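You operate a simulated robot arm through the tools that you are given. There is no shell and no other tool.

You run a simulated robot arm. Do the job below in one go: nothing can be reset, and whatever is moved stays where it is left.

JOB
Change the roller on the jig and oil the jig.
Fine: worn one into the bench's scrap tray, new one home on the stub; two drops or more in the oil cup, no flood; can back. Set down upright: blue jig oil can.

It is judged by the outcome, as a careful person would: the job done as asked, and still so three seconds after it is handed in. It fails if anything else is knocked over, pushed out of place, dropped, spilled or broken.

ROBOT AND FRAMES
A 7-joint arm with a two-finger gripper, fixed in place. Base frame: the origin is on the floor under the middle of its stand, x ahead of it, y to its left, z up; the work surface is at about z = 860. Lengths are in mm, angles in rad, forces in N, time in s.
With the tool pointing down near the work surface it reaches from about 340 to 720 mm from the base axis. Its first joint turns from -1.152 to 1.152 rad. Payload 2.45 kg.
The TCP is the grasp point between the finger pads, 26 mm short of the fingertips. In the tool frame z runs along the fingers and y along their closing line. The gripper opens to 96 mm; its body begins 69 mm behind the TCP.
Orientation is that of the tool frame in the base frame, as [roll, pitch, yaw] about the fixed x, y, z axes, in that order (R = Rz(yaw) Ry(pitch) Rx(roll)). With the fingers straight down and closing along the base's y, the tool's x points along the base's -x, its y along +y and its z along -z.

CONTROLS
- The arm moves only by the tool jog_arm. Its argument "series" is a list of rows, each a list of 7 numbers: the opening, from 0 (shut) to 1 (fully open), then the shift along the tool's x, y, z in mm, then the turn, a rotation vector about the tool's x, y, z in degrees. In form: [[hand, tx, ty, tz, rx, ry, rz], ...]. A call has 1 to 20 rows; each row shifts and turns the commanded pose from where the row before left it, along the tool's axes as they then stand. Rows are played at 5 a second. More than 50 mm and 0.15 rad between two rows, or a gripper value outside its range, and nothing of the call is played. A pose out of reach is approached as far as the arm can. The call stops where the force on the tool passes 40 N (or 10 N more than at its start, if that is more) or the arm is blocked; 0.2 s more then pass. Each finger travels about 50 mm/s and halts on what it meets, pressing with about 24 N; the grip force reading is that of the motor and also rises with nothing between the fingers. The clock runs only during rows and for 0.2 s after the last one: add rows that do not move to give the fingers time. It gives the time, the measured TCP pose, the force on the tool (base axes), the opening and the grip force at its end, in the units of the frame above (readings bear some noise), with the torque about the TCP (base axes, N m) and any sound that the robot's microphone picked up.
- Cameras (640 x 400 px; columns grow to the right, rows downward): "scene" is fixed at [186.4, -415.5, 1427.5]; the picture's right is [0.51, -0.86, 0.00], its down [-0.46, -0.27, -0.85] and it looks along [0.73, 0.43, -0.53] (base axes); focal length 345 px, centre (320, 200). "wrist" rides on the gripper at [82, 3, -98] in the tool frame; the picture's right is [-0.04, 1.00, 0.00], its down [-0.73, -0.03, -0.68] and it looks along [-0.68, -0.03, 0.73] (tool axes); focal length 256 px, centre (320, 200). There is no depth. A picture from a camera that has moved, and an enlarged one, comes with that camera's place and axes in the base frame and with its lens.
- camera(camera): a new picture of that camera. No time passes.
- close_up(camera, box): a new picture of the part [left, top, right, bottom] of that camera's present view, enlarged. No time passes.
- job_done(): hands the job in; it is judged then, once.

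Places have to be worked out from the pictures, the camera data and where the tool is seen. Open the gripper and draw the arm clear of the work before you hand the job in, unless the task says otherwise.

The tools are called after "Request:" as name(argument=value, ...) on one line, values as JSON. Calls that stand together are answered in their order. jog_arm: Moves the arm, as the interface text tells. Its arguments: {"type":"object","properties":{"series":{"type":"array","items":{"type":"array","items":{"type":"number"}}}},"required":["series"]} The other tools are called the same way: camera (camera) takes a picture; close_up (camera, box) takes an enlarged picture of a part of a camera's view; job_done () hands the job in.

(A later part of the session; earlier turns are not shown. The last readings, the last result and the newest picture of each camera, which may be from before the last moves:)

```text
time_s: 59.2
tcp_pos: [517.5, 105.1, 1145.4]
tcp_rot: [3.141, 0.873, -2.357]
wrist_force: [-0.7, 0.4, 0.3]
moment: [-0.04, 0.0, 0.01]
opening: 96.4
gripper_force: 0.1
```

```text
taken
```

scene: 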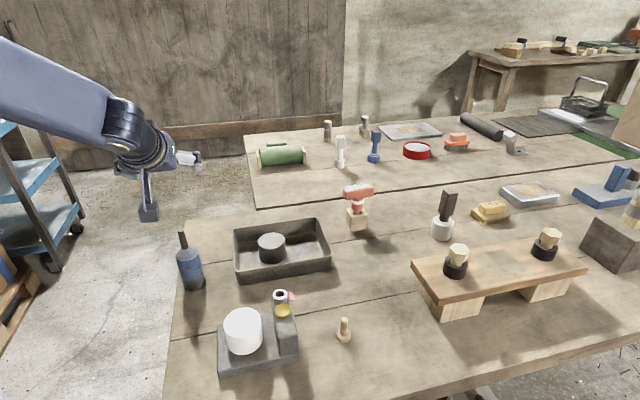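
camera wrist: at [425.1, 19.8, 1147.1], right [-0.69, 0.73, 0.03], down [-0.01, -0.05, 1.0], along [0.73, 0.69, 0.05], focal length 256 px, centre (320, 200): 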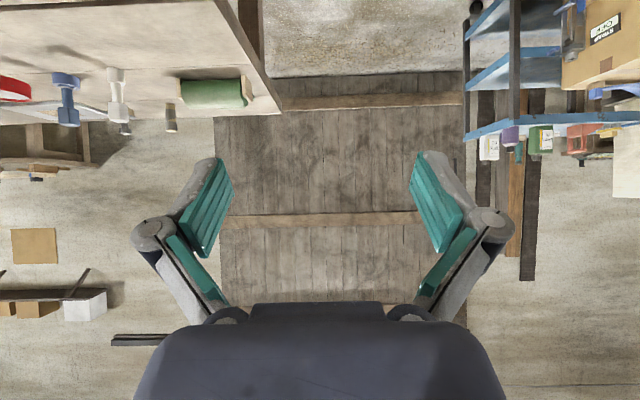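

The tilted pose was reached cleanly. I'll descend vertically partway with the fingers straddling the can, and check alignment from the wrist camera.

Request:
jog_arm(series=[[1, 34.5, 0, 28.9, 0, 0, 0], [1, 34.5, 0, 28.9, 0, 0, 0], [1, 30.6, 0, 25.7, 0, 0, 0], [1, 0, 0, 0, 0, 0, 0]])

Request:
camera(camera="wrist")

Request:
close_up(camera="scene", box=[130, 170, 290, 310])

```text
time_s: 60.2
tcp_pos: [517.9, 105.1, 1016.8]
tcp_rot: [-3.141, 0.868, -2.356]
wrist_force: [0.0, -0.2, 0.4]
moment: [-0.02, 0.0, 0.02]
opening: 96.1
gripper_force: 0.1
```

```text
taken
camera wrist: at [426.2, 18.4, 1017.8], right [-0.69, 0.72, 0.03], down [-0.01, -0.05, 1.0], along [0.72, 0.69, 0.05], focal length 256 px, centre (320, 200)
```

wrist: 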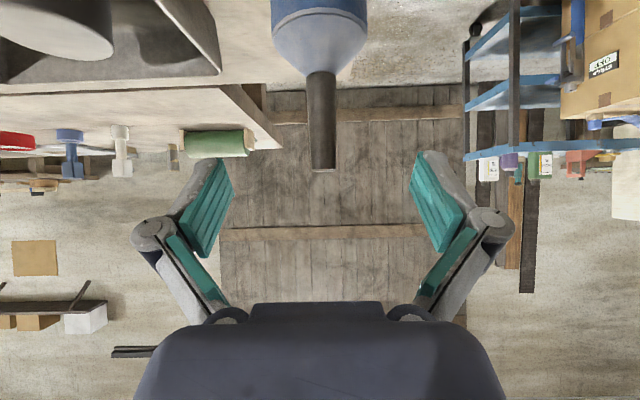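

```text
2.86 times, centred on (210, 240) of scene
camera zoom: at [186.4, -415.5, 1427.5], right [0.51, -0.86, 0.0], down [-0.46, -0.27, -0.85], along [0.73, 0.43, -0.53], focal length 985 px, centre (634, 86)
```

zoom: 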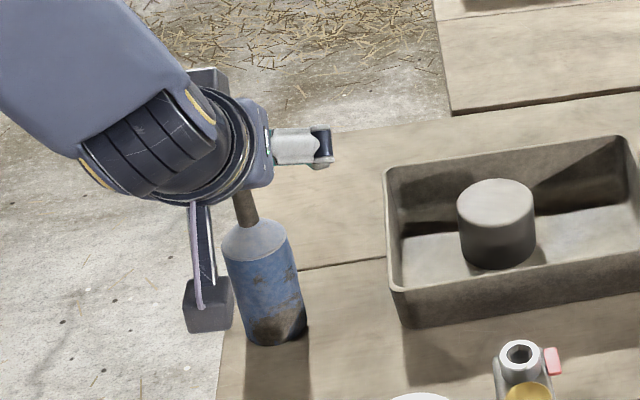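

The spout is centred between the fingers. I'll continue straight down to the grip height, z≈915.

Request:
jog_arm(series=[[1, 23, 0, 19.3, 0, 0, 0], [1, 23, 0, 19.3, 0, 0, 0], [1, 19, 0, 16, 0, 0, 0], [1, 0, 0, 0, 0, 0, 0]])

Request:
camera(camera="wrist")

Request:
close_up(camera="scene", box=[130, 170, 290, 310])

```text
time_s: 61.2
tcp_pos: [515.3, 105.5, 932.4]
tcp_rot: [-3.141, 0.873, -2.354]
wrist_force: [1.2, -0.6, -0.4]
moment: [-0.02, 0.0, 0.0]
opening: 95.8
gripper_force: 0.1
```

```text
taken
camera wrist: at [423.8, 18.9, 933.2], right [-0.69, 0.72, 0.03], down [-0.01, -0.06, 1.0], along [0.72, 0.69, 0.05], focal length 256 px, centre (320, 200)
```

wrist: 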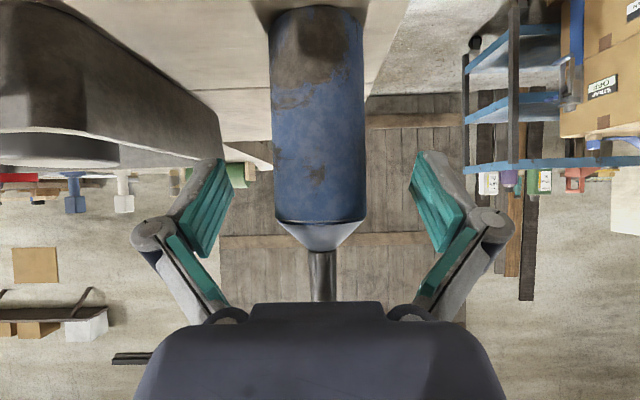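

```text
2.86 times, centred on (210, 240) of scene
camera zoom: at [186.4, -415.5, 1427.5], right [0.51, -0.86, 0.0], down [-0.46, -0.27, -0.85], along [0.73, 0.43, -0.53], focal length 985 px, centre (634, 86)
```

zoom: 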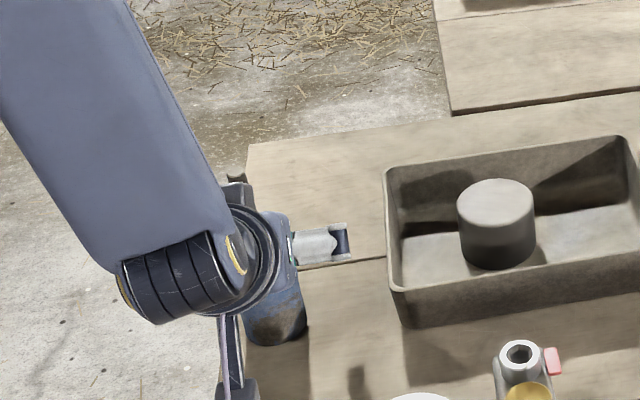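

The can body is centred between the pads, and the finger has about 20 mm from the tray rim. I'll go 16 mm lower and close gently.

Request:
jog_arm(series=[[1, 6.1, 0, 5.2, 0, 0, 0], [1, 6.1, 0, 5.2, 0, 0, 0], [1, 0, 0, 0, 0, 0, 0]])

Request:
camera(camera="wrist")

```text
time_s: 62.0
tcp_pos: [516.5, 104.3, 916.6]
tcp_rot: [3.14, 0.872, -2.355]
wrist_force: [0.1, 0.3, -0.7]
moment: [-0.01, 0.03, 0.0]
opening: 96.3
gripper_force: 0.0
```

```text
taken
camera wrist: at [424.8, 18.7, 916.7], right [-0.69, 0.72, 0.03], down [-0.01, -0.05, 1.0], along [0.72, 0.69, 0.05], focal length 256 px, centre (320, 200)
```

wrist: 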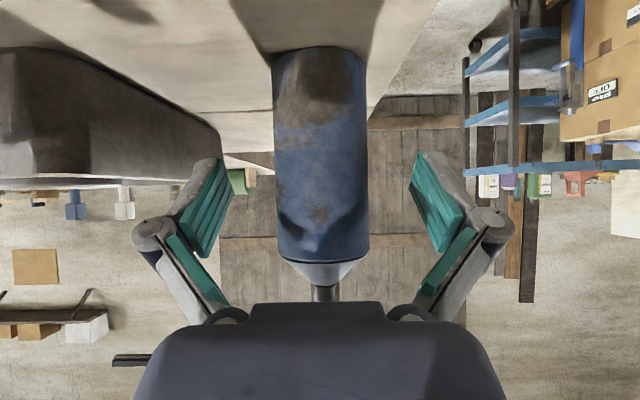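

Centred. Now I'll close slowly on the can body.

Request:
jog_arm(series=[[0.8, 0, 0, 0, 0, 0, 0], [0.65, 0, 0, 0, 0, 0, 0], [0.55, 0, 0, 0, 0, 0, 0], [0.5, 0, 0, 0, 0, 0, 0], [0.47, 0, 0, 0, 0, 0, 0], [0.45, 0, 0, 0, 0, 0, 0], [0.43, 0, 0, 0, 0, 0, 0], [0.4, 0, 0, 0, 0, 0, 0], [0.4, 0, 0, 0, 0, 0, 0]])

Request:
camera(camera="wrist")

```text
time_s: 64.0
tcp_pos: [516.4, 105.0, 917.1]
tcp_rot: [3.141, 0.872, -2.354]
wrist_force: [-1.9, 0.8, 2.7]
moment: [0.06, 0.05, -0.03]
opening: 44.5
gripper_force: 24.0
```

```text
taken
camera wrist: at [424.7, 18.9, 916.9], right [-0.69, 0.72, 0.03], down [-0.01, -0.06, 1.0], along [0.72, 0.69, 0.05], focal length 256 px, centre (320, 200)
```

wrist: 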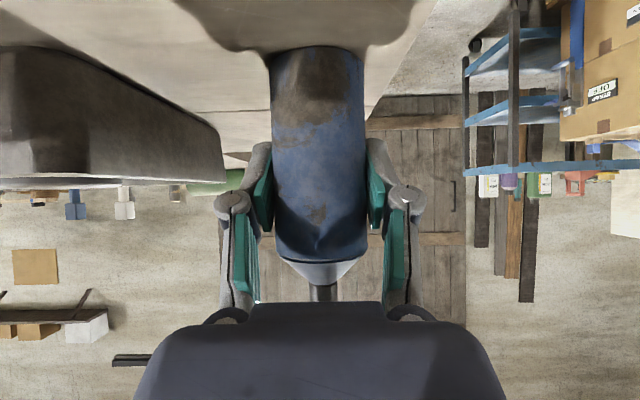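

The grip holds at 44.5 mm. I'll lift a few millimetres straight up to check the hold.

Request:
jog_arm(series=[[0.4, -3.83, 0, -3.215, 0, 0, 0], [0.4, -3.83, 0, -3.215, 0, 0, 0], [0.4, 0, 0, 0, 0, 0, 0]])

Request:
camera(camera="wrist")

Request:
close_up(camera="scene", box=[130, 170, 290, 310])

```text
time_s: 64.8
tcp_pos: [516.3, 105.7, 926.1]
tcp_rot: [3.141, 0.872, -2.356]
wrist_force: [0.0, 0.3, -2.8]
moment: [0.01, -0.04, 0.0]
opening: 44.2
gripper_force: 24.1
```

```text
taken
camera wrist: at [425.1, 19.8, 926.8], right [-0.69, 0.72, 0.03], down [-0.01, -0.05, 1.0], along [0.72, 0.69, 0.05], focal length 256 px, centre (320, 200)
```

wrist: 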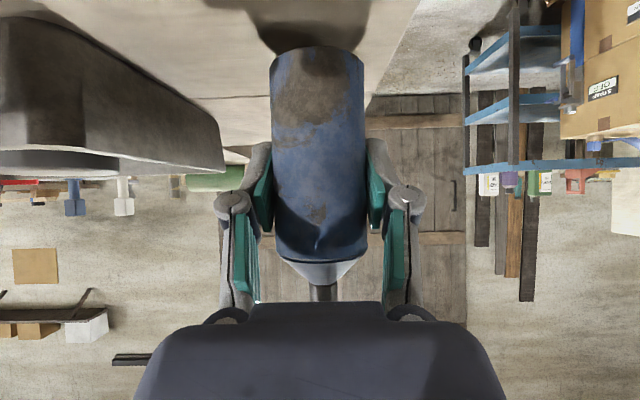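

```text
2.86 times, centred on (210, 240) of scene
camera zoom: at [186.5, -415.5, 1427.5], right [0.51, -0.86, 0.0], down [-0.46, -0.27, -0.85], along [0.73, 0.43, -0.53], focal length 985 px, centre (634, 86)
```

zoom: 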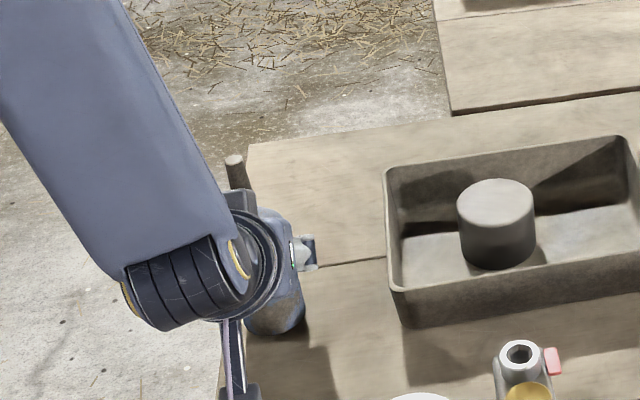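

The can is held upright, weighing about 2.8 N, and nothing dripped. I'll raise it to about z=1035 and carry it upright to above the cup at about (509.5,-150.5).

Request:
jog_arm(series=[[0.4, -28.1, 0, -23.6, 0, 0, 0], [0.4, -28.1, 0, -23.6, 0, 0, 0], [0.4, -28.1, 0, -23.6, 0, 0, 0], [0.4, 0, 0, 0, 0, 0, 0], [0.4, 20.4, -29.38, -24.3, 0, 0, 0], [0.4, 20.4, -29.38, -24.3, 0, 0, 0], [0.4, 20.4, -29.38, -24.3, 0, 0, 0], [0.4, 20.4, -29.38, -24.3, 0, 0, 0], [0.4, 20.4, -29.38, -24.3, 0, 0, 0], [0.4, 20.4, -29.38, -24.3, 0, 0, 0], [0.4, 0, 0, 0, 0, 0, 0]])

Request:
camera(camera="scene")

Request:
camera(camera="wrist")

```text
time_s: 67.2
tcp_pos: [506.6, -153.7, 1036.9]
tcp_rot: [-3.141, 0.875, -2.356]
wrist_force: [-0.5, -0.6, -2.0]
moment: [-0.03, 0.0, 0.0]
opening: 44.3
gripper_force: 23.7
```

```text
taken
```

scene: 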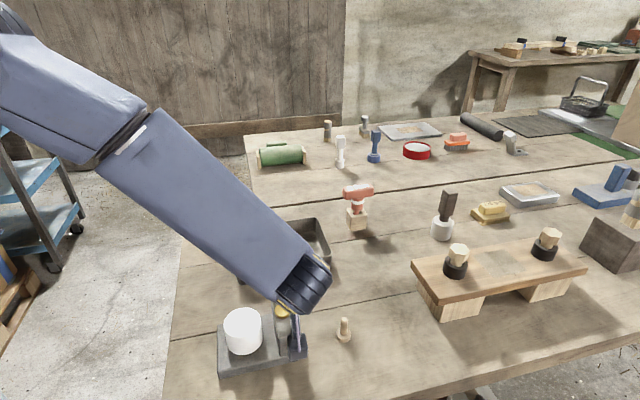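

```text
taken
camera wrist: at [414.8, -240.4, 1036.7], right [-0.69, 0.72, 0.03], down [-0.01, -0.06, 1.0], along [0.72, 0.69, 0.05], focal length 256 px, centre (320, 200)
```

wrist: 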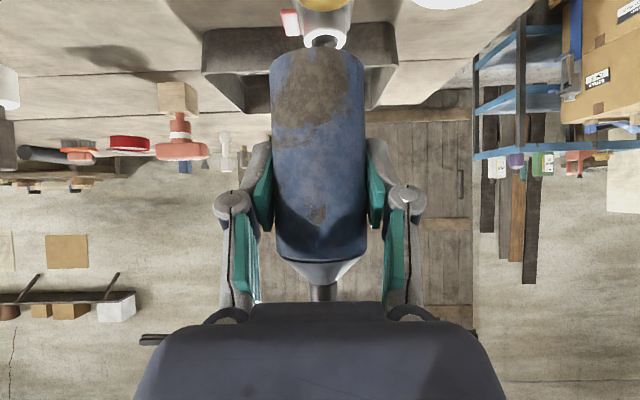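

The cup and screw are just visible below the can's base in the wrist view. I'll zoom to measure the lateral alignment of cup and can.

Request:
close_up(camera="wrist", box=[250, 0, 400, 110])

Request:
close_up(camera="scene", box=[200, 240, 360, 390])

```text
3.64 times, centred on (325, 55) of wrist
camera zoom: at [414.8, -240.4, 1036.7], right [-0.69, 0.72, 0.03], down [-0.01, -0.06, 1.0], along [0.72, 0.69, 0.05], focal length 931 px, centre (302, 727)
```

zoom: 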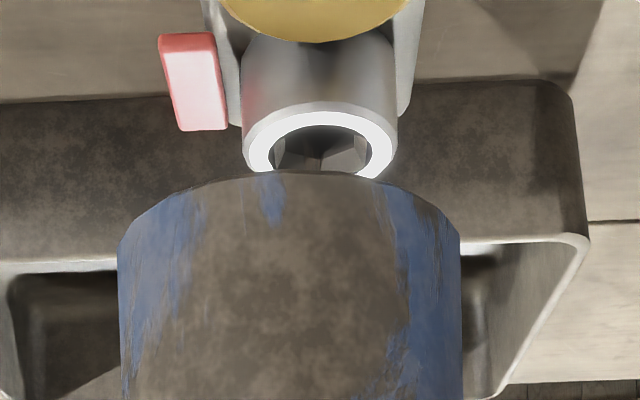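

```text
2.67 times, centred on (280, 315) of scene
camera zoom: at [186.4, -415.6, 1427.5], right [0.51, -0.86, 0.0], down [-0.46, -0.27, -0.85], along [0.73, 0.43, -0.53], focal length 919 px, centre (427, -107)
```

zoom: 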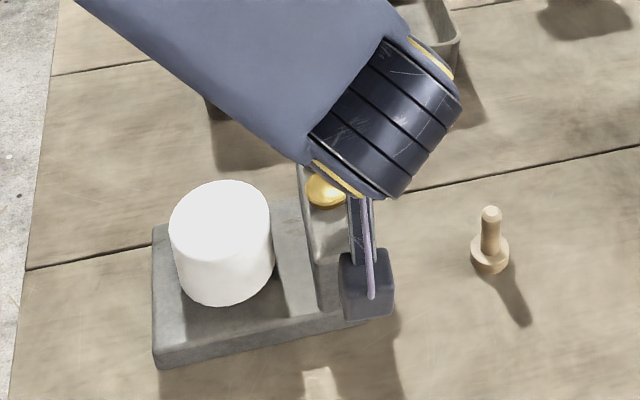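

All views now agree on the cup at about (504.3,-149.5) with its rim at z≈940. I need to shift +4.7 mm along tool y. Then I'll begin tilting about the spout tip so it stays over the cup, starting with 40° while high.

Request:
jog_arm(series=[[0.4, 0, 4.7, 0, 0, 0, 0], [0.4, 0, 0, 0, 0, 0, 0], [0.4, 7.35, 0, -10.7, 0, 8, 0], [0.4, 7.35, 0, -10.7, 0, 8, 0], [0.4, 7.35, 0, -10.7, 0, 8, 0], [0.4, 7.35, 0, -10.7, 0, 8, 0], [0.4, 7.35, 0, -10.7, 0, 8, 0], [0.4, 0, 0, 0, 0, 0, 0]])

Request:
camera(camera="scene")

Request:
camera(camera="wrist")

```text
time_s: 69.0
tcp_pos: [463.0, -192.0, 1060.6]
tcp_rot: [3.14, 0.173, -2.357]
wrist_force: [0.5, 0.0, -2.1]
moment: [0.0, 0.0, 0.02]
opening: 44.4
gripper_force: 24.0
```

```text
taken
```

scene: 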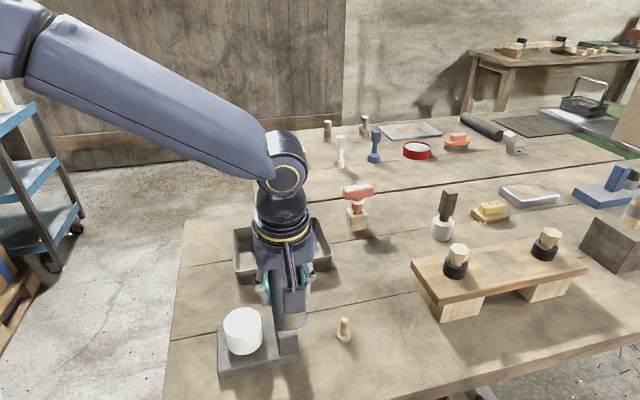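

```text
taken
camera wrist: at [392.7, -256.6, 1142.6], right [-0.68, 0.73, 0.01], down [0.45, 0.41, 0.79], along [0.58, 0.54, -0.61], focal length 256 px, centre (320, 200)
```

wrist: 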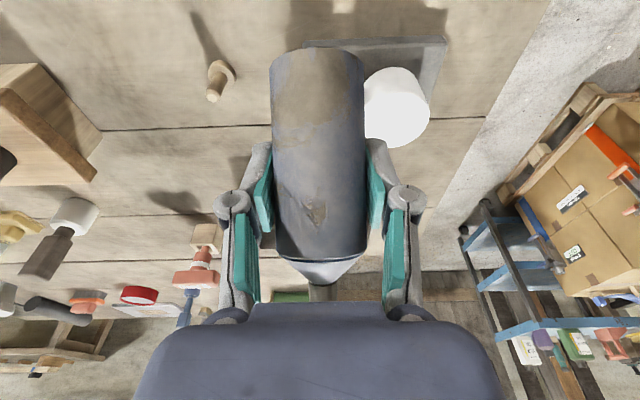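

The tip stayed fixed as planned. With τ=40° nothing has dripped, so I'll lower the tip about 100 mm, then tilt on to 56° and check.

Request:
jog_arm(series=[[0.4, 5.8, 0, 32.8, 0, 0, 0], [0.4, 5.8, 0, 32.8, 0, 0, 0], [0.4, 5.8, 0, 32.8, 0, 0, 0], [0.4, 9.95, 0, 4.1, 0, 8, 0], [0.4, 7.87, 0, 4.3, 0, 8, 0], [0.4, 0, 0, 0, 0, 0, 0]])

Request:
close_up(camera="scene", box=[200, 230, 360, 390])

Request:
camera(camera="wrist")

```text
time_s: 70.4
tcp_pos: [450.9, -204.6, 948.5]
tcp_rot: [3.141, -0.107, -2.354]
wrist_force: [0.1, -0.2, -1.6]
moment: [0.0, 0.0, 0.01]
opening: 44.5
gripper_force: 23.9
```

```text
2.50 times, centred on (280, 310) of scene
camera zoom: at [186.5, -415.5, 1427.5], right [0.51, -0.86, 0.0], down [-0.46, -0.27, -0.85], along [0.73, 0.43, -0.53], focal length 862 px, centre (420, -75)
```

zoom: 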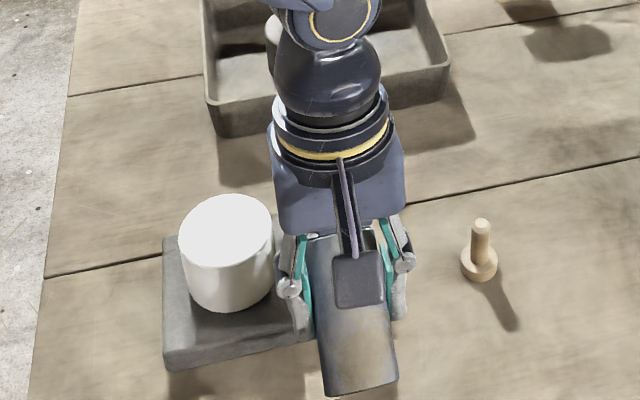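

```text
taken
camera wrist: at [399.1, -250.2, 1054.5], right [-0.68, 0.73, 0.0], down [0.59, 0.55, 0.6], along [0.44, 0.4, -0.8], focal length 256 px, centre (320, 200)
```

wrist: 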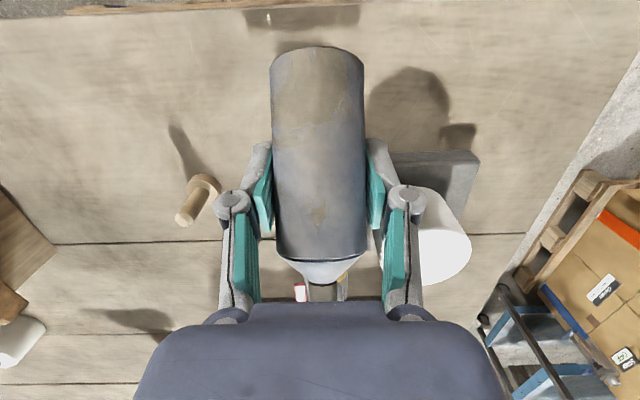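

Tip stays above the cup at about z=998 with no drip sound. The roller is clear of the fingers. I'll tilt on to 64° while lowering slightly, and listen.

Request:
jog_arm(series=[[0.4, 6, 0, 2.2, 0, 8, 0], [0.4, 0, 0, 0, 0, 0, 0], [0.4, 0, 0, 0, 0, 0, 0], [0.4, 0, 0, 0, 0, 0, 0]])

Request:
camera(camera="wrist")

```text
time_s: 71.4
tcp_pos: [446.9, -207.5, 947.1]
tcp_rot: [-3.142, -0.245, -2.357]
wrist_force: [-0.7, 0.7, -1.2]
moment: [0.01, -0.03, -0.03]
opening: 44.2
gripper_force: 24.0
```

```text
taken
camera wrist: at [405.7, -243.1, 1062.1], right [-0.68, 0.73, -0.01], down [0.64, 0.6, 0.48], along [0.36, 0.32, -0.88], focal length 256 px, centre (320, 200)
```

wrist: 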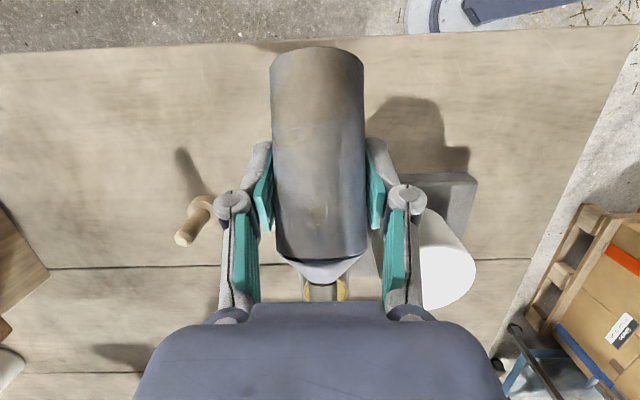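

The brass cup appears symmetrically either side of the spout, so the lateral alignment is good. No drips yet, so I'll tilt to 72°.

Request:
jog_arm(series=[[0.4, 4.45, 0, 0.9, 0, 8, 0], [0.4, 0, 0, 0, 0, 0, 0], [0.4, 0, 0, 0, 0, 0, 0], [0.4, 0, 0, 0, 0, 0, 0]])

Request:
close_up(camera="wrist", box=[260, 230, 390, 310])

```text
time_s: 72.4
tcp_pos: [443.5, -211.6, 947.3]
tcp_rot: [-3.141, -0.383, -2.357]
wrist_force: [0.9, -3.8, 10.0]
moment: [0.27, -0.3, -0.13]
opening: 44.4
gripper_force: 24.0
```

```text
4.92 times, centred on (325, 270) of wrist
camera zoom: at [414.3, -235.4, 1069.2], right [-0.68, 0.73, -0.02], down [0.68, 0.64, 0.35], along [0.27, 0.23, -0.94], focal length 1260 px, centre (295, -145)
```

zoom: 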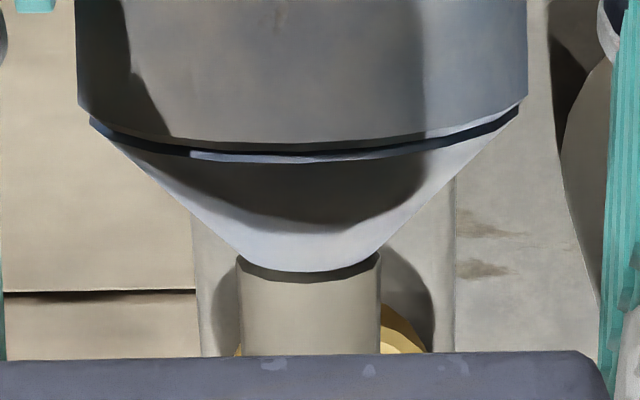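

The force reading (10 N up) and its moment place a contact about 34 mm ahead of the TCP. The can's shoulder is resting on the near end of the jig tower. I'll raise straight up 16 mm to clear it.

Request:
jog_arm(series=[[0.4, 1.5, 0, -3.7, 0, 0, 0], [0.4, 2.25, 0, -5.6, 0, 0, 0], [0.4, 2.25, 0, -5.6, 0, 0, 0], [0.4, 0, 0, 0, 0, 0, 0]])

Request:
close_up(camera="scene", box=[200, 230, 360, 390])

Request:
camera(camera="wrist")

```text
time_s: 73.4
tcp_pos: [443.8, -210.7, 963.3]
tcp_rot: [-3.141, -0.384, -2.355]
wrist_force: [-1.0, 0.8, -2.4]
moment: [0.02, 0.0, 0.02]
opening: 44.2
gripper_force: 24.2
```

```text
2.50 times, centred on (280, 310) of scene
camera zoom: at [186.5, -415.6, 1427.5], right [0.51, -0.86, 0.0], down [-0.46, -0.27, -0.85], along [0.73, 0.43, -0.53], focal length 862 px, centre (420, -75)
```

zoom: 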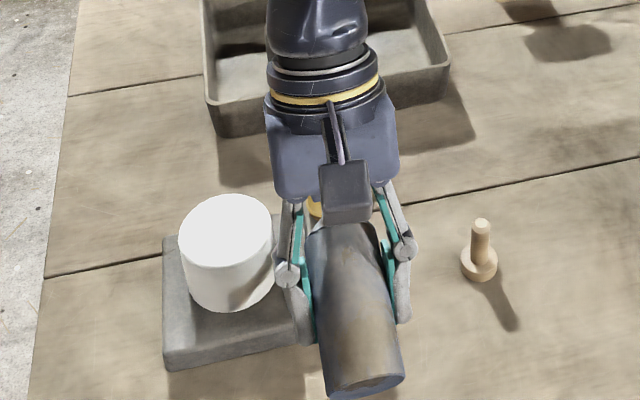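

```text
taken
camera wrist: at [414.5, -234.7, 1085.1], right [-0.68, 0.73, -0.01], down [0.68, 0.64, 0.35], along [0.27, 0.23, -0.93], focal length 256 px, centre (320, 200)
```

wrist: 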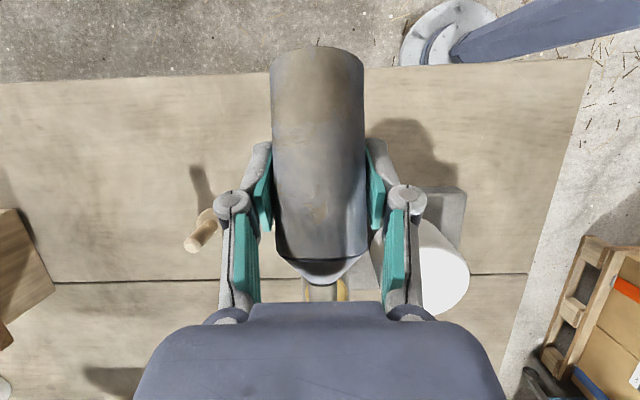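

Clear again, and the jig hasn't moved. I'll continue tilting to 80° with the tip at its present height and listen for drops.

Request:
jog_arm(series=[[0.4, 3.7, 0, -5.3, 0, 4, 0], [0.4, 3.7, 0, -5.3, 0, 4, 0], [0.4, 0, 0, 0, 0, 0, 0], [0.4, 0, 0, 0, 0, 0, 0], [0.4, 0, 0, 0, 0, 0, 0]])

Request:
close_up(camera="scene", box=[200, 230, 360, 390])

```text
time_s: 74.6
tcp_pos: [441.0, -212.3, 977.4]
tcp_rot: [-3.14, -0.524, -2.354]
wrist_force: [-0.1, 0.6, -2.4]
moment: [0.01, -0.01, -0.03]
opening: 44.5
gripper_force: 24.6
```

```text
2.50 times, centred on (280, 310) of scene
camera zoom: at [186.5, -415.6, 1427.5], right [0.51, -0.86, 0.0], down [-0.46, -0.27, -0.85], along [0.73, 0.43, -0.53], focal length 862 px, centre (420, -75)
```

zoom: 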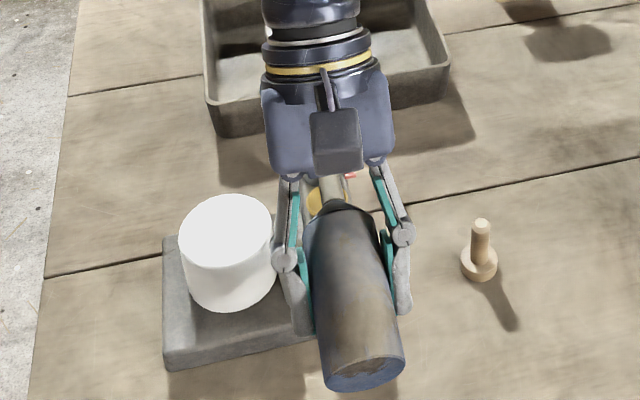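

Now the spout and cup are visible from the scene camera. I'll zoom in.

Request:
close_up(camera="scene", box=[265, 255, 310, 300])

```text
8.89 times, centred on (288, 278) of scene
camera zoom: at [186.5, -415.6, 1427.5], right [0.51, -0.86, 0.0], down [-0.46, -0.27, -0.85], along [0.73, 0.43, -0.53], focal length 3064 px, centre (609, -489)
```

zoom: 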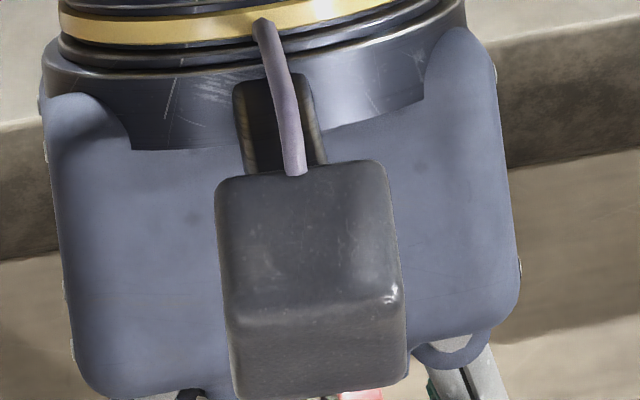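

Request:
close_up(camera="scene", box=[262, 290, 312, 325])

Request:
close_up(camera="wrist", box=[260, 230, 390, 310])

```text
11.43 times, centred on (287, 308) of scene
camera zoom: at [186.5, -415.6, 1427.5], right [0.51, -0.86, 0.0], down [-0.46, -0.27, -0.85], along [0.73, 0.43, -0.53], focal length 3940 px, centre (697, -1029)
```

zoom: 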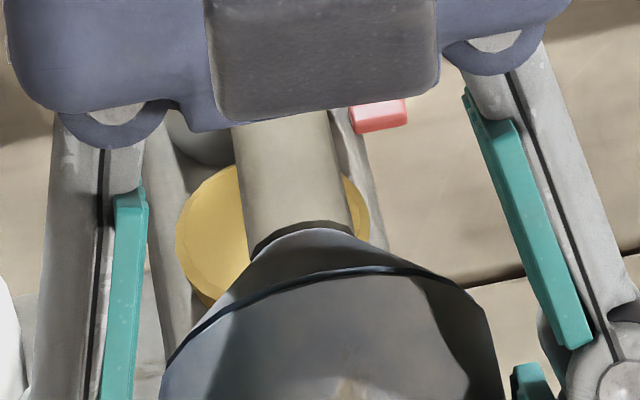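

```text
4.92 times, centred on (325, 270) of wrist
camera zoom: at [424.6, -223.7, 1102.4], right [-0.68, 0.73, -0.02], down [0.71, 0.67, 0.22], along [0.17, 0.14, -0.98], focal length 1260 px, centre (295, -145)
```

zoom: 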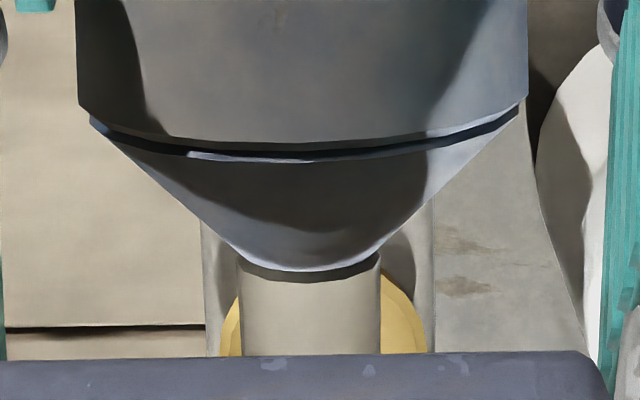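

The spout is laterally centred over the cup. Still no drip at 80°, so I'll continue to 88° in small steps with pauses.

Request:
jog_arm(series=[[0.4, 3.7, 0, -5.3, 0, 4, 0], [0.4, 0, 0, 0, 0, 0, 0], [0.4, 0, 0, 0, 0, 0, 0], [0.4, 3.7, 0, -5.3, 0, 4, 0], [0.4, 0, 0, 0, 0, 0, 0], [0.4, 0, 0, 0, 0, 0, 0], [0.4, 0, 0, 0, 0, 0, 0]])

Request:
close_up(camera="scene", box=[240, 270, 330, 340])

```text
time_s: 76.2
tcp_pos: [441.0, -211.8, 989.9]
tcp_rot: [3.142, -0.663, -2.353]
wrist_force: [-0.1, 0.4, -2.5]
moment: [0.03, 0.02, -0.01]
opening: 44.2
gripper_force: 23.6
```

```text
5.71 times, centred on (285, 305) of scene
camera zoom: at [186.5, -415.6, 1427.5], right [0.51, -0.86, 0.0], down [-0.46, -0.27, -0.85], along [0.73, 0.43, -0.53], focal length 1970 px, centre (520, -400)
```

zoom: 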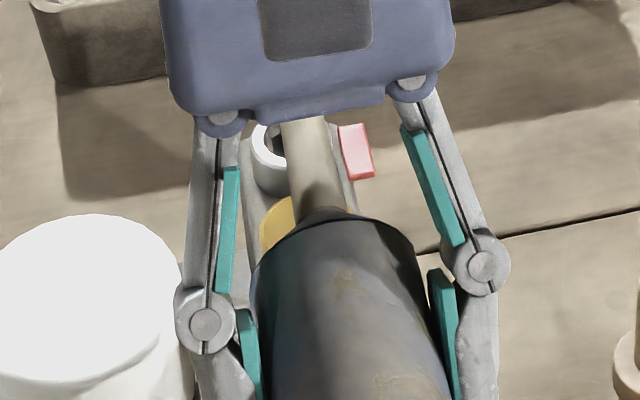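

At 88° there is still no drip. I'll lower the tip about 22 mm and trim 3 mm back, now that the shoulder is beyond the tower end. Then I'll tilt on slightly past horizontal.

Request:
jog_arm(series=[[0.4, -5.6, 0, 9.5, 0, 0, 0], [0.4, -5.5, 0, 9.6, 0, 0, 0], [0.4, 0, 0, 0, 0, 0, 0], [0.4, 3.7, 0, -5.3, 0, 4, 0], [0.4, 0, 0, 0, 0, 0, 0], [0.4, 0, 0, 0, 0, 0, 0], [0.4, 0, 0, 0, 0, 0, 0]])

Request:
close_up(camera="scene", box=[240, 270, 330, 340])

```text
time_s: 77.8
tcp_pos: [438.7, -214.4, 974.8]
tcp_rot: [-3.141, -0.732, -2.354]
wrist_force: [-0.6, -0.7, -2.3]
moment: [0.0, 0.01, -0.02]
opening: 44.6
gripper_force: 24.0
```

```text
5.71 times, centred on (285, 305) of scene
camera zoom: at [186.5, -415.6, 1427.5], right [0.51, -0.86, 0.0], down [-0.46, -0.27, -0.85], along [0.73, 0.43, -0.53], focal length 1970 px, centre (520, -400)
```

zoom: 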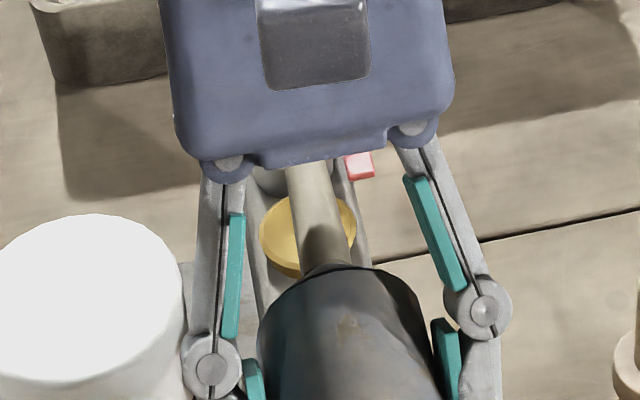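

At 92°, tip about 29 mm above the cup, still silent. I'll go on in 4° steps.

Request:
jog_arm(series=[[0.4, 3.7, 0, -5.3, 0, 4, 0], [0.4, 0, 0, 0, 0, 0, 0], [0.4, 0, 0, 0, 0, 0, 0], [0.4, 0, 0, 0, 0, 0, 0], [0.4, 0, 0, 0, 0, 0, 0]])

Request:
close_up(camera="scene", box=[240, 270, 330, 340])

```text
time_s: 79.0
tcp_pos: [440.4, -215.4, 980.0]
tcp_rot: [-3.14, -0.801, -2.355]
wrist_force: [0.0, 0.2, -3.2]
moment: [0.02, -0.01, -0.02]
opening: 44.5
gripper_force: 23.5
```

```text
5.71 times, centred on (285, 305) of scene
camera zoom: at [186.5, -415.6, 1427.5], right [0.51, -0.86, 0.0], down [-0.46, -0.27, -0.85], along [0.73, 0.43, -0.53], focal length 1970 px, centre (520, -400)
```

zoom: 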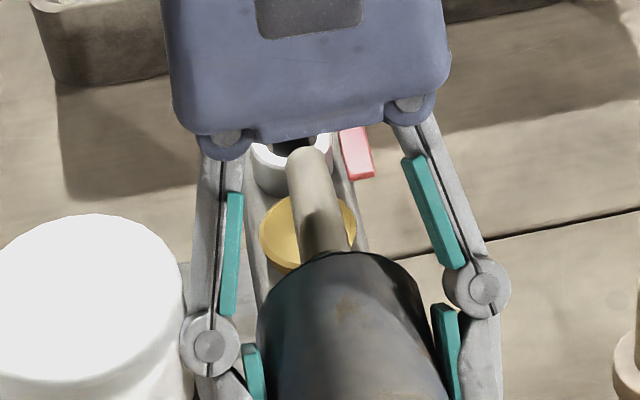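

The spout tip shows at about (508,-148), within 5 mm of the cup's centre. Silent at 96°. I'll continue.

Request:
jog_arm(series=[[0.4, 3.7, 0, -5.3, 0, 4, 0], [0.4, 0, 0, 0, 0, 0, 0], [0.4, 0, 0, 0, 0, 0, 0], [0.4, 0, 0, 0, 0, 0, 0], [0.4, 3.7, 0, -5.3, 0, 4, 0], [0.4, 0, 0, 0, 0, 0, 0], [0.4, 0, 0, 0, 0, 0, 0], [0.4, 0, 0, 0, 0, 0, 0]])

Request:
close_up(camera="scene", box=[240, 270, 330, 340])

```text
time_s: 80.8
tcp_pos: [440.6, -212.4, 992.9]
tcp_rot: [3.141, -0.942, -2.355]
wrist_force: [-0.5, 0.1, -2.9]
moment: [0.04, -0.05, 0.01]
opening: 44.4
gripper_force: 24.0
```

```text
5.71 times, centred on (285, 305) of scene
camera zoom: at [186.5, -415.6, 1427.5], right [0.51, -0.86, 0.0], down [-0.46, -0.27, -0.85], along [0.73, 0.43, -0.53], focal length 1970 px, centre (520, -400)
```

zoom: 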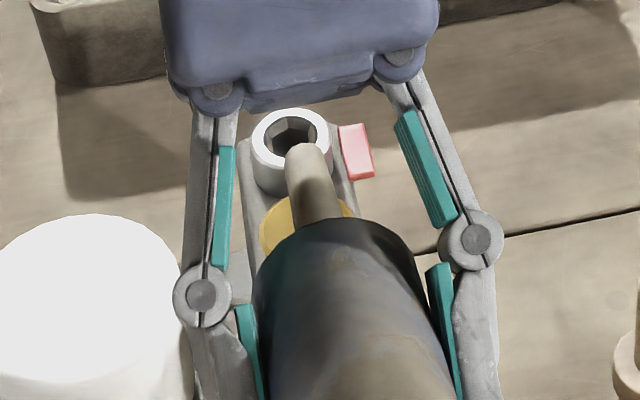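

Still nothing at 104°. The tip remains about 28 mm above the cup. I'll continue to 112° in steps.

Request:
jog_arm(series=[[0.4, 3.7, 0, -5.3, 0, 4, 0], [0.4, 0, 0, 0, 0, 0, 0], [0.4, 0, 0, 0, 0, 0, 0], [0.4, 0, 0, 0, 0, 0, 0], [0.4, 3.7, 0, -5.3, 0, 4, 0], [0.4, 0, 0, 0, 0, 0, 0], [0.4, 0, 0, 0, 0, 0, 0], [0.4, 0, 0, 0, 0, 0, 0]])

Request:
close_up(camera="scene", box=[240, 270, 330, 340])

```text
time_s: 82.6
tcp_pos: [444.2, -209.5, 1005.3]
tcp_rot: [-3.14, -1.083, -2.353]
wrist_force: [0.2, -0.2, -2.3]
moment: [0.03, 0.02, 0.01]
opening: 44.3
gripper_force: 24.1
```

```text
5.71 times, centred on (285, 305) of scene
camera zoom: at [186.5, -415.6, 1427.5], right [0.51, -0.86, 0.0], down [-0.46, -0.27, -0.85], along [0.73, 0.43, -0.53], focal length 1970 px, centre (520, -400)
```

zoom: 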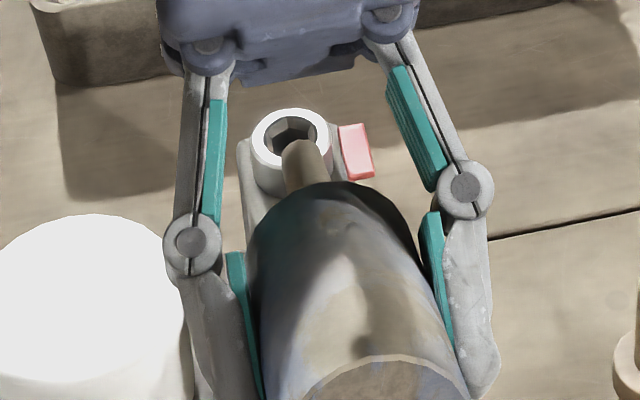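

Silent at 112° as well. I'll go a little further in careful steps before concluding that tilt alone doesn't dispense.

Request:
jog_arm(series=[[0.4, 3.7, 0, -5.3, 0, 4, 0], [0.4, 0, 0, 0, 0, 0, 0], [0.4, 0, 0, 0, 0, 0, 0], [0.4, 0, 0, 0, 0, 0, 0], [0.4, 3.7, 0, -5.3, 0, 4, 0], [0.4, 0, 0, 0, 0, 0, 0], [0.4, 0, 0, 0, 0, 0, 0], [0.4, 0, 0, 0, 0, 0, 0], [0.4, 0, 0, 0, 0, 0, 0], [0.4, 0, 0, 0, 0, 0, 0]])

Request:
close_up(camera="scene", box=[240, 260, 340, 340])

Request:
camera(camera="scene")

```text
time_s: 84.8
tcp_pos: [448.8, -204.5, 1016.8]
tcp_rot: [3.14, -1.221, -2.355]
wrist_force: [-0.4, 0.2, -3.0]
moment: [0.05, -0.03, -0.03]
opening: 44.4
gripper_force: 24.5
```

```text
5.00 times, centred on (290, 300) of scene
camera zoom: at [186.5, -415.6, 1427.5], right [0.51, -0.86, 0.0], down [-0.46, -0.27, -0.85], along [0.73, 0.43, -0.53], focal length 1724 px, centre (470, -300)
```

zoom: 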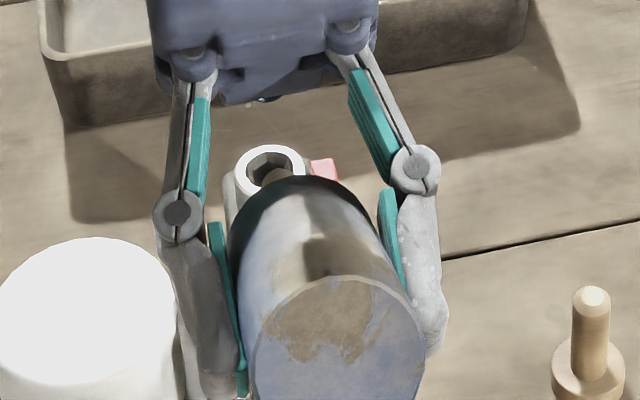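

```text
taken
```

scene: 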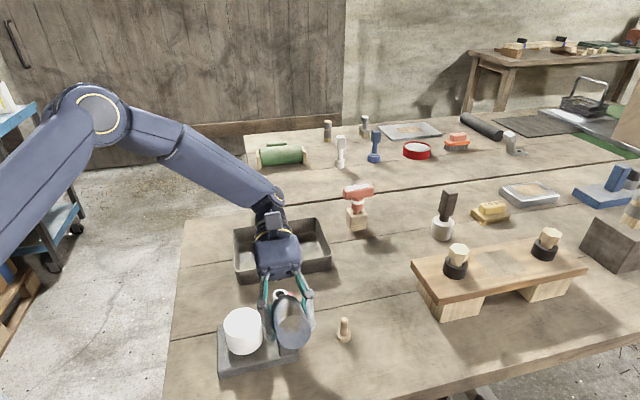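

Silent at 120° too. I'll check with the wrist camera whether anything shows in the cup or at the tip.

Request:
camera(camera="wrist")

Request:
close_up(camera="scene", box=[270, 280, 310, 315])

```text
taken
camera wrist: at [493.8, -154.6, 1127.0], right [-0.7, 0.72, -0.04], down [0.65, 0.61, -0.46], along [-0.3, -0.34, -0.89], focal length 256 px, centre (320, 200)
```

wrist: 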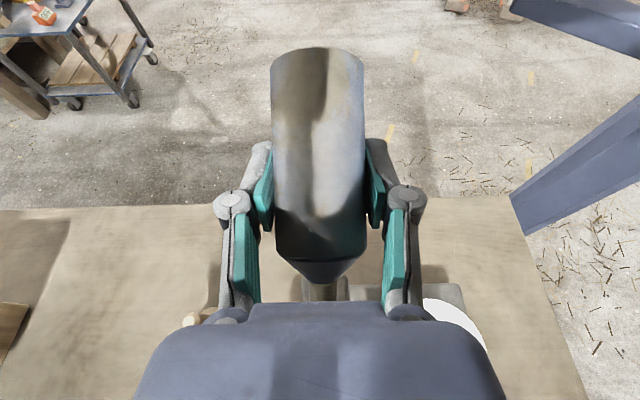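

```text
11.43 times, centred on (290, 298) of scene
camera zoom: at [186.5, -415.6, 1427.5], right [0.51, -0.86, 0.0], down [-0.46, -0.27, -0.85], along [0.73, 0.43, -0.53], focal length 3940 px, centre (663, -914)
```

zoom: 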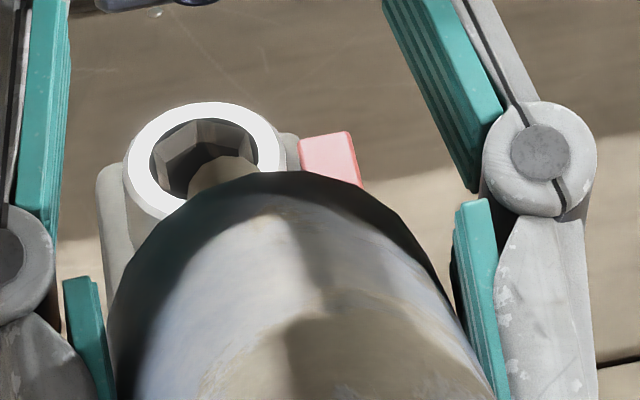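

I'll tilt back to 88° about the tip so the scene camera can see into the cup, to be sure no oil has come out silently.

Request:
jog_arm(series=[[0.4, -8.77, 0, 9.57, 0, -8, 0], [0.4, -8.77, 0, 9.57, 0, -8, 0], [0.4, -8.77, 0, 9.57, 0, -8, 0], [0.4, -8.77, 0, 9.57, 0, -8, 0], [0.4, 0, 0, 0, 0, 0, 0]])

Request:
close_up(camera="scene", box=[262, 280, 322, 330])

Request:
close_up(camera="wrist", box=[260, 230, 390, 310])

```text
time_s: 86.0
tcp_pos: [440.6, -213.8, 969.0]
tcp_rot: [3.14, -0.661, -2.355]
wrist_force: [0.1, 0.2, -2.1]
moment: [0.0, -0.04, 0.0]
opening: 44.6
gripper_force: 24.1
```

```text
8.00 times, centred on (292, 305) of scene
camera zoom: at [186.4, -415.6, 1427.5], right [0.51, -0.86, 0.0], down [-0.46, -0.27, -0.85], along [0.73, 0.43, -0.53], focal length 2758 px, centre (544, -640)
```

zoom: 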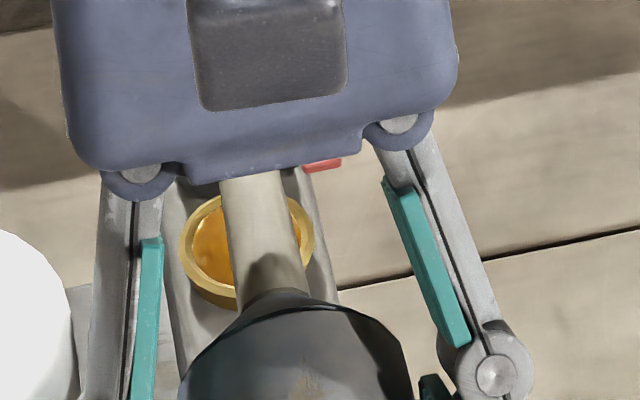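

```text
4.92 times, centred on (325, 270) of wrist
camera zoom: at [436.4, -212.9, 1095.1], right [-0.68, 0.73, -0.02], down [0.72, 0.68, 0.08], along [0.08, 0.04, -1.0], focal length 1260 px, centre (295, -145)
```

zoom: 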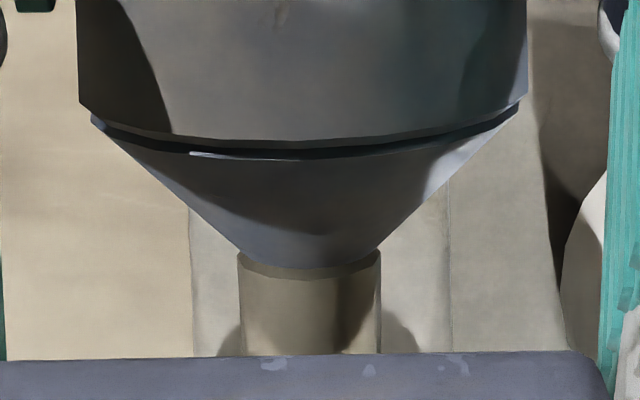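

The cup now shows a pool of amber oil, so the steep tilt did dispense silently, and it looks contained inside the rim. I'll bring the can back upright right away, keeping the tip over the cup and rising clear of the tower.

Request:
jog_arm(series=[[0.4, 3.5, 0, -6.2, 0, -8, 0], [0.4, 1.2, 0, -7.8, 0, -8, 0], [0.4, -1.3, 0, -9.0, 0, -8, 0], [0.4, -3.9, 0, -9.8, 0, -8, 0], [0.4, -6.7, 0, -10.3, 0, -8, 0], [0.4, -9.5, 0, -10.4, 0, -8, 0], [0.4, -10.2, 0, 1.7, 0, -8, 0], [0.4, -11.2, 0, 2.0, 0, -8, 0], [0.4, -12.3, 0, 2.4, 0, -8, 0], [0.4, -13.2, 0, 3.0, 0, -8, 0], [0.4, -14.1, 0, 3.6, 0, -8, 0], [0.4, 0, 0, 0, 0, 0, 0]])

Request:
camera(camera="scene")

Request:
close_up(camera="wrist", box=[230, 0, 410, 110])

```text
time_s: 88.6
tcp_pos: [503.9, -150.0, 1034.1]
tcp_rot: [3.141, 0.875, -2.354]
wrist_force: [0.0, 1.1, -2.2]
moment: [0.03, 0.0, 0.0]
opening: 44.6
gripper_force: 24.3
```

```text
taken
```

scene: 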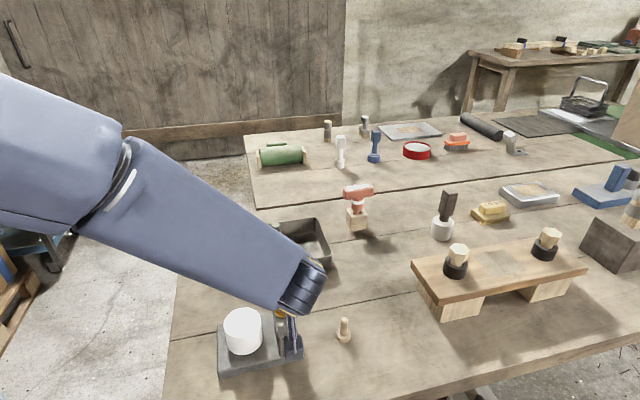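

```text
3.56 times, centred on (320, 55) of wrist
camera zoom: at [411.9, -236.2, 1034.7], right [-0.69, 0.72, 0.03], down [-0.01, -0.06, 1.0], along [0.72, 0.69, 0.05], focal length 910 px, centre (320, 716)
```

zoom: 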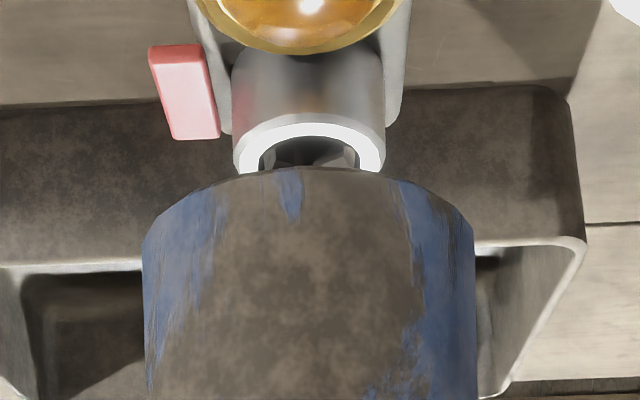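

The can is upright again, and the glimpse of the cup shows oil inside with the tower clean. I'll carry the can upright back to above its original spot.

Request:
jog_arm(series=[[0.4, -20.5, 28.6, 24.42, 0, 0, 0], [0.4, -20.5, 28.6, 24.42, 0, 0, 0], [0.4, -20.5, 28.6, 24.42, 0, 0, 0], [0.4, -20.5, 28.6, 24.42, 0, 0, 0], [0.4, -20.5, 28.6, 24.42, 0, 0, 0], [0.4, -20.5, 28.6, 24.4, 0, 0, 0], [0.4, 0, 0, 0, 0, 0, 0]])

Request:
camera(camera="scene")

Request:
close_up(camera="scene", box=[262, 280, 312, 330])

Request:
camera(camera="wrist")

```text
time_s: 90.2
tcp_pos: [520.2, 106.3, 1035.2]
tcp_rot: [3.14, 0.873, -2.355]
wrist_force: [0.5, 0.1, -2.3]
moment: [0.0, -0.04, 0.01]
opening: 44.5
gripper_force: 24.5
```

```text
taken
```

scene: 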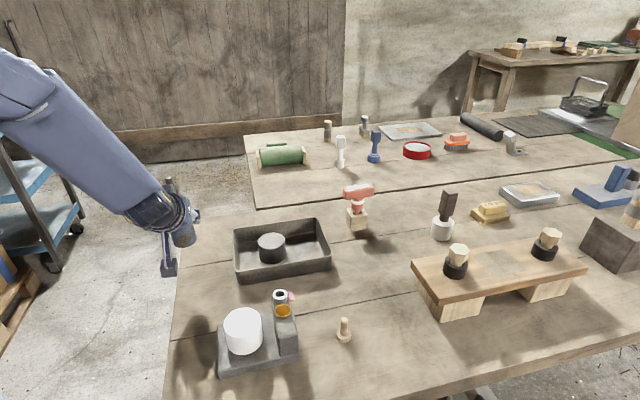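

```text
8.00 times, centred on (287, 305) of scene
camera zoom: at [186.5, -415.5, 1427.5], right [0.51, -0.86, 0.0], down [-0.46, -0.27, -0.85], along [0.73, 0.43, -0.53], focal length 2758 px, centre (584, -640)
```

zoom: 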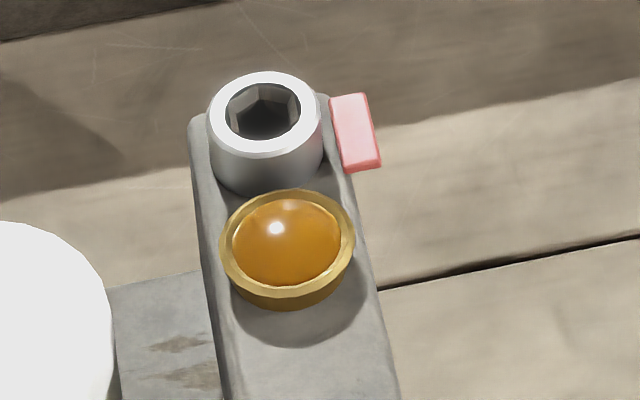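

```text
taken
camera wrist: at [428.4, 20.2, 1034.7], right [-0.69, 0.72, 0.03], down [-0.01, -0.05, 1.0], along [0.72, 0.69, 0.05], focal length 256 px, centre (320, 200)
```

wrist: 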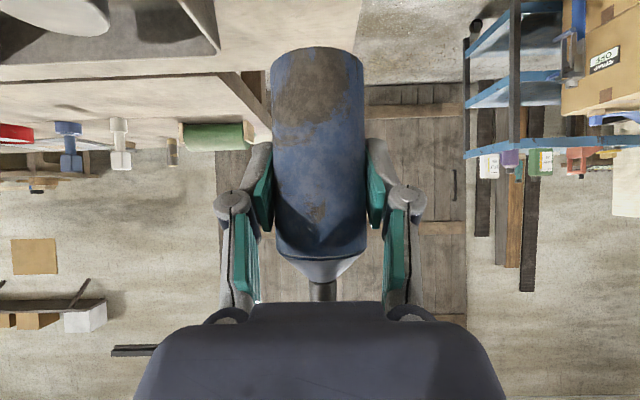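

The cup holds a good pool of oil contained within its rim, and the tower and screw are clean, so there's no flood. Now I'll lower the can straight down to just above its old spot.

Request:
jog_arm(series=[[0.4, 28.35, 0, 23.8, 0, 0, 0], [0.4, 28.35, 0, 23.8, 0, 0, 0], [0.4, 26, 0, 21.85, 0, 0, 0], [0.4, 0, 0, 0, 0, 0, 0]])

Request:
close_up(camera="scene", box=[130, 190, 290, 320])

Request:
camera(camera="wrist")

```text
time_s: 91.2
tcp_pos: [518.3, 105.5, 926.0]
tcp_rot: [-3.139, 0.874, -2.354]
wrist_force: [0.2, -0.3, -1.9]
moment: [-0.03, -0.05, 0.02]
opening: 44.7
gripper_force: 24.1
```

```text
3.08 times, centred on (210, 255) of scene
camera zoom: at [186.5, -415.5, 1427.5], right [0.51, -0.86, 0.0], down [-0.46, -0.27, -0.85], along [0.73, 0.43, -0.53], focal length 1061 px, centre (658, 31)
```

zoom: 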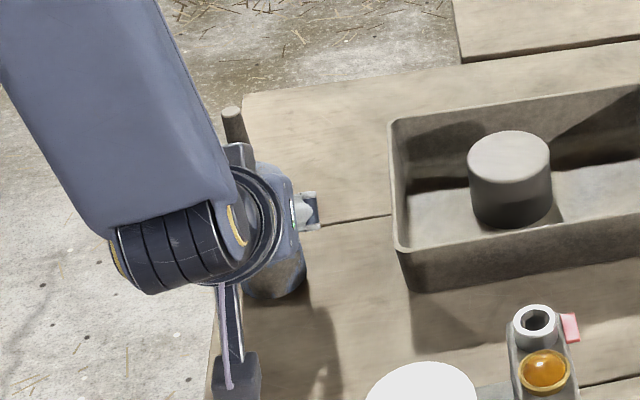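

```text
taken
camera wrist: at [426.4, 19.0, 925.5], right [-0.69, 0.72, 0.03], down [-0.01, -0.05, 1.0], along [0.72, 0.69, 0.05], focal length 256 px, centre (320, 200)
```

wrist: 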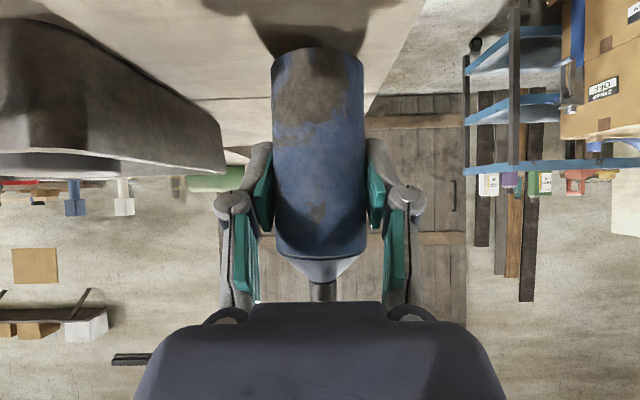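

The view matches the one just after lift-off. I'll lower in 2 mm steps until it touches.

Request:
jog_arm(series=[[0.4, 1.53, 0, 1.286, 0, 0, 0], [0.4, 1.53, 0, 1.286, 0, 0, 0], [0.4, 1.53, 0, 1.286, 0, 0, 0], [0.4, 1.53, 0, 1.286, 0, 0, 0], [0.4, 0, 0, 0, 0, 0, 0]])

```text
time_s: 92.4
tcp_pos: [517.0, 106.2, 919.2]
tcp_rot: [3.141, 0.872, -2.354]
wrist_force: [-0.6, 0.0, -3.2]
moment: [-0.04, -0.03, -0.03]
opening: 44.6
gripper_force: 23.6
```

Request:
jog_arm(series=[[0.4, 0.766, 0, 0.643, 0, 0, 0], [0.4, 0.766, 0, 0.643, 0, 0, 0], [0.4, 0, 0, 0, 0, 0, 0]])

```text
time_s: 93.2
tcp_pos: [518.7, 106.3, 916.5]
tcp_rot: [-3.139, 0.876, -2.355]
wrist_force: [-3.4, -2.2, 17.0]
moment: [-0.31, 0.33, 0.01]
opening: 44.4
gripper_force: 23.8
```

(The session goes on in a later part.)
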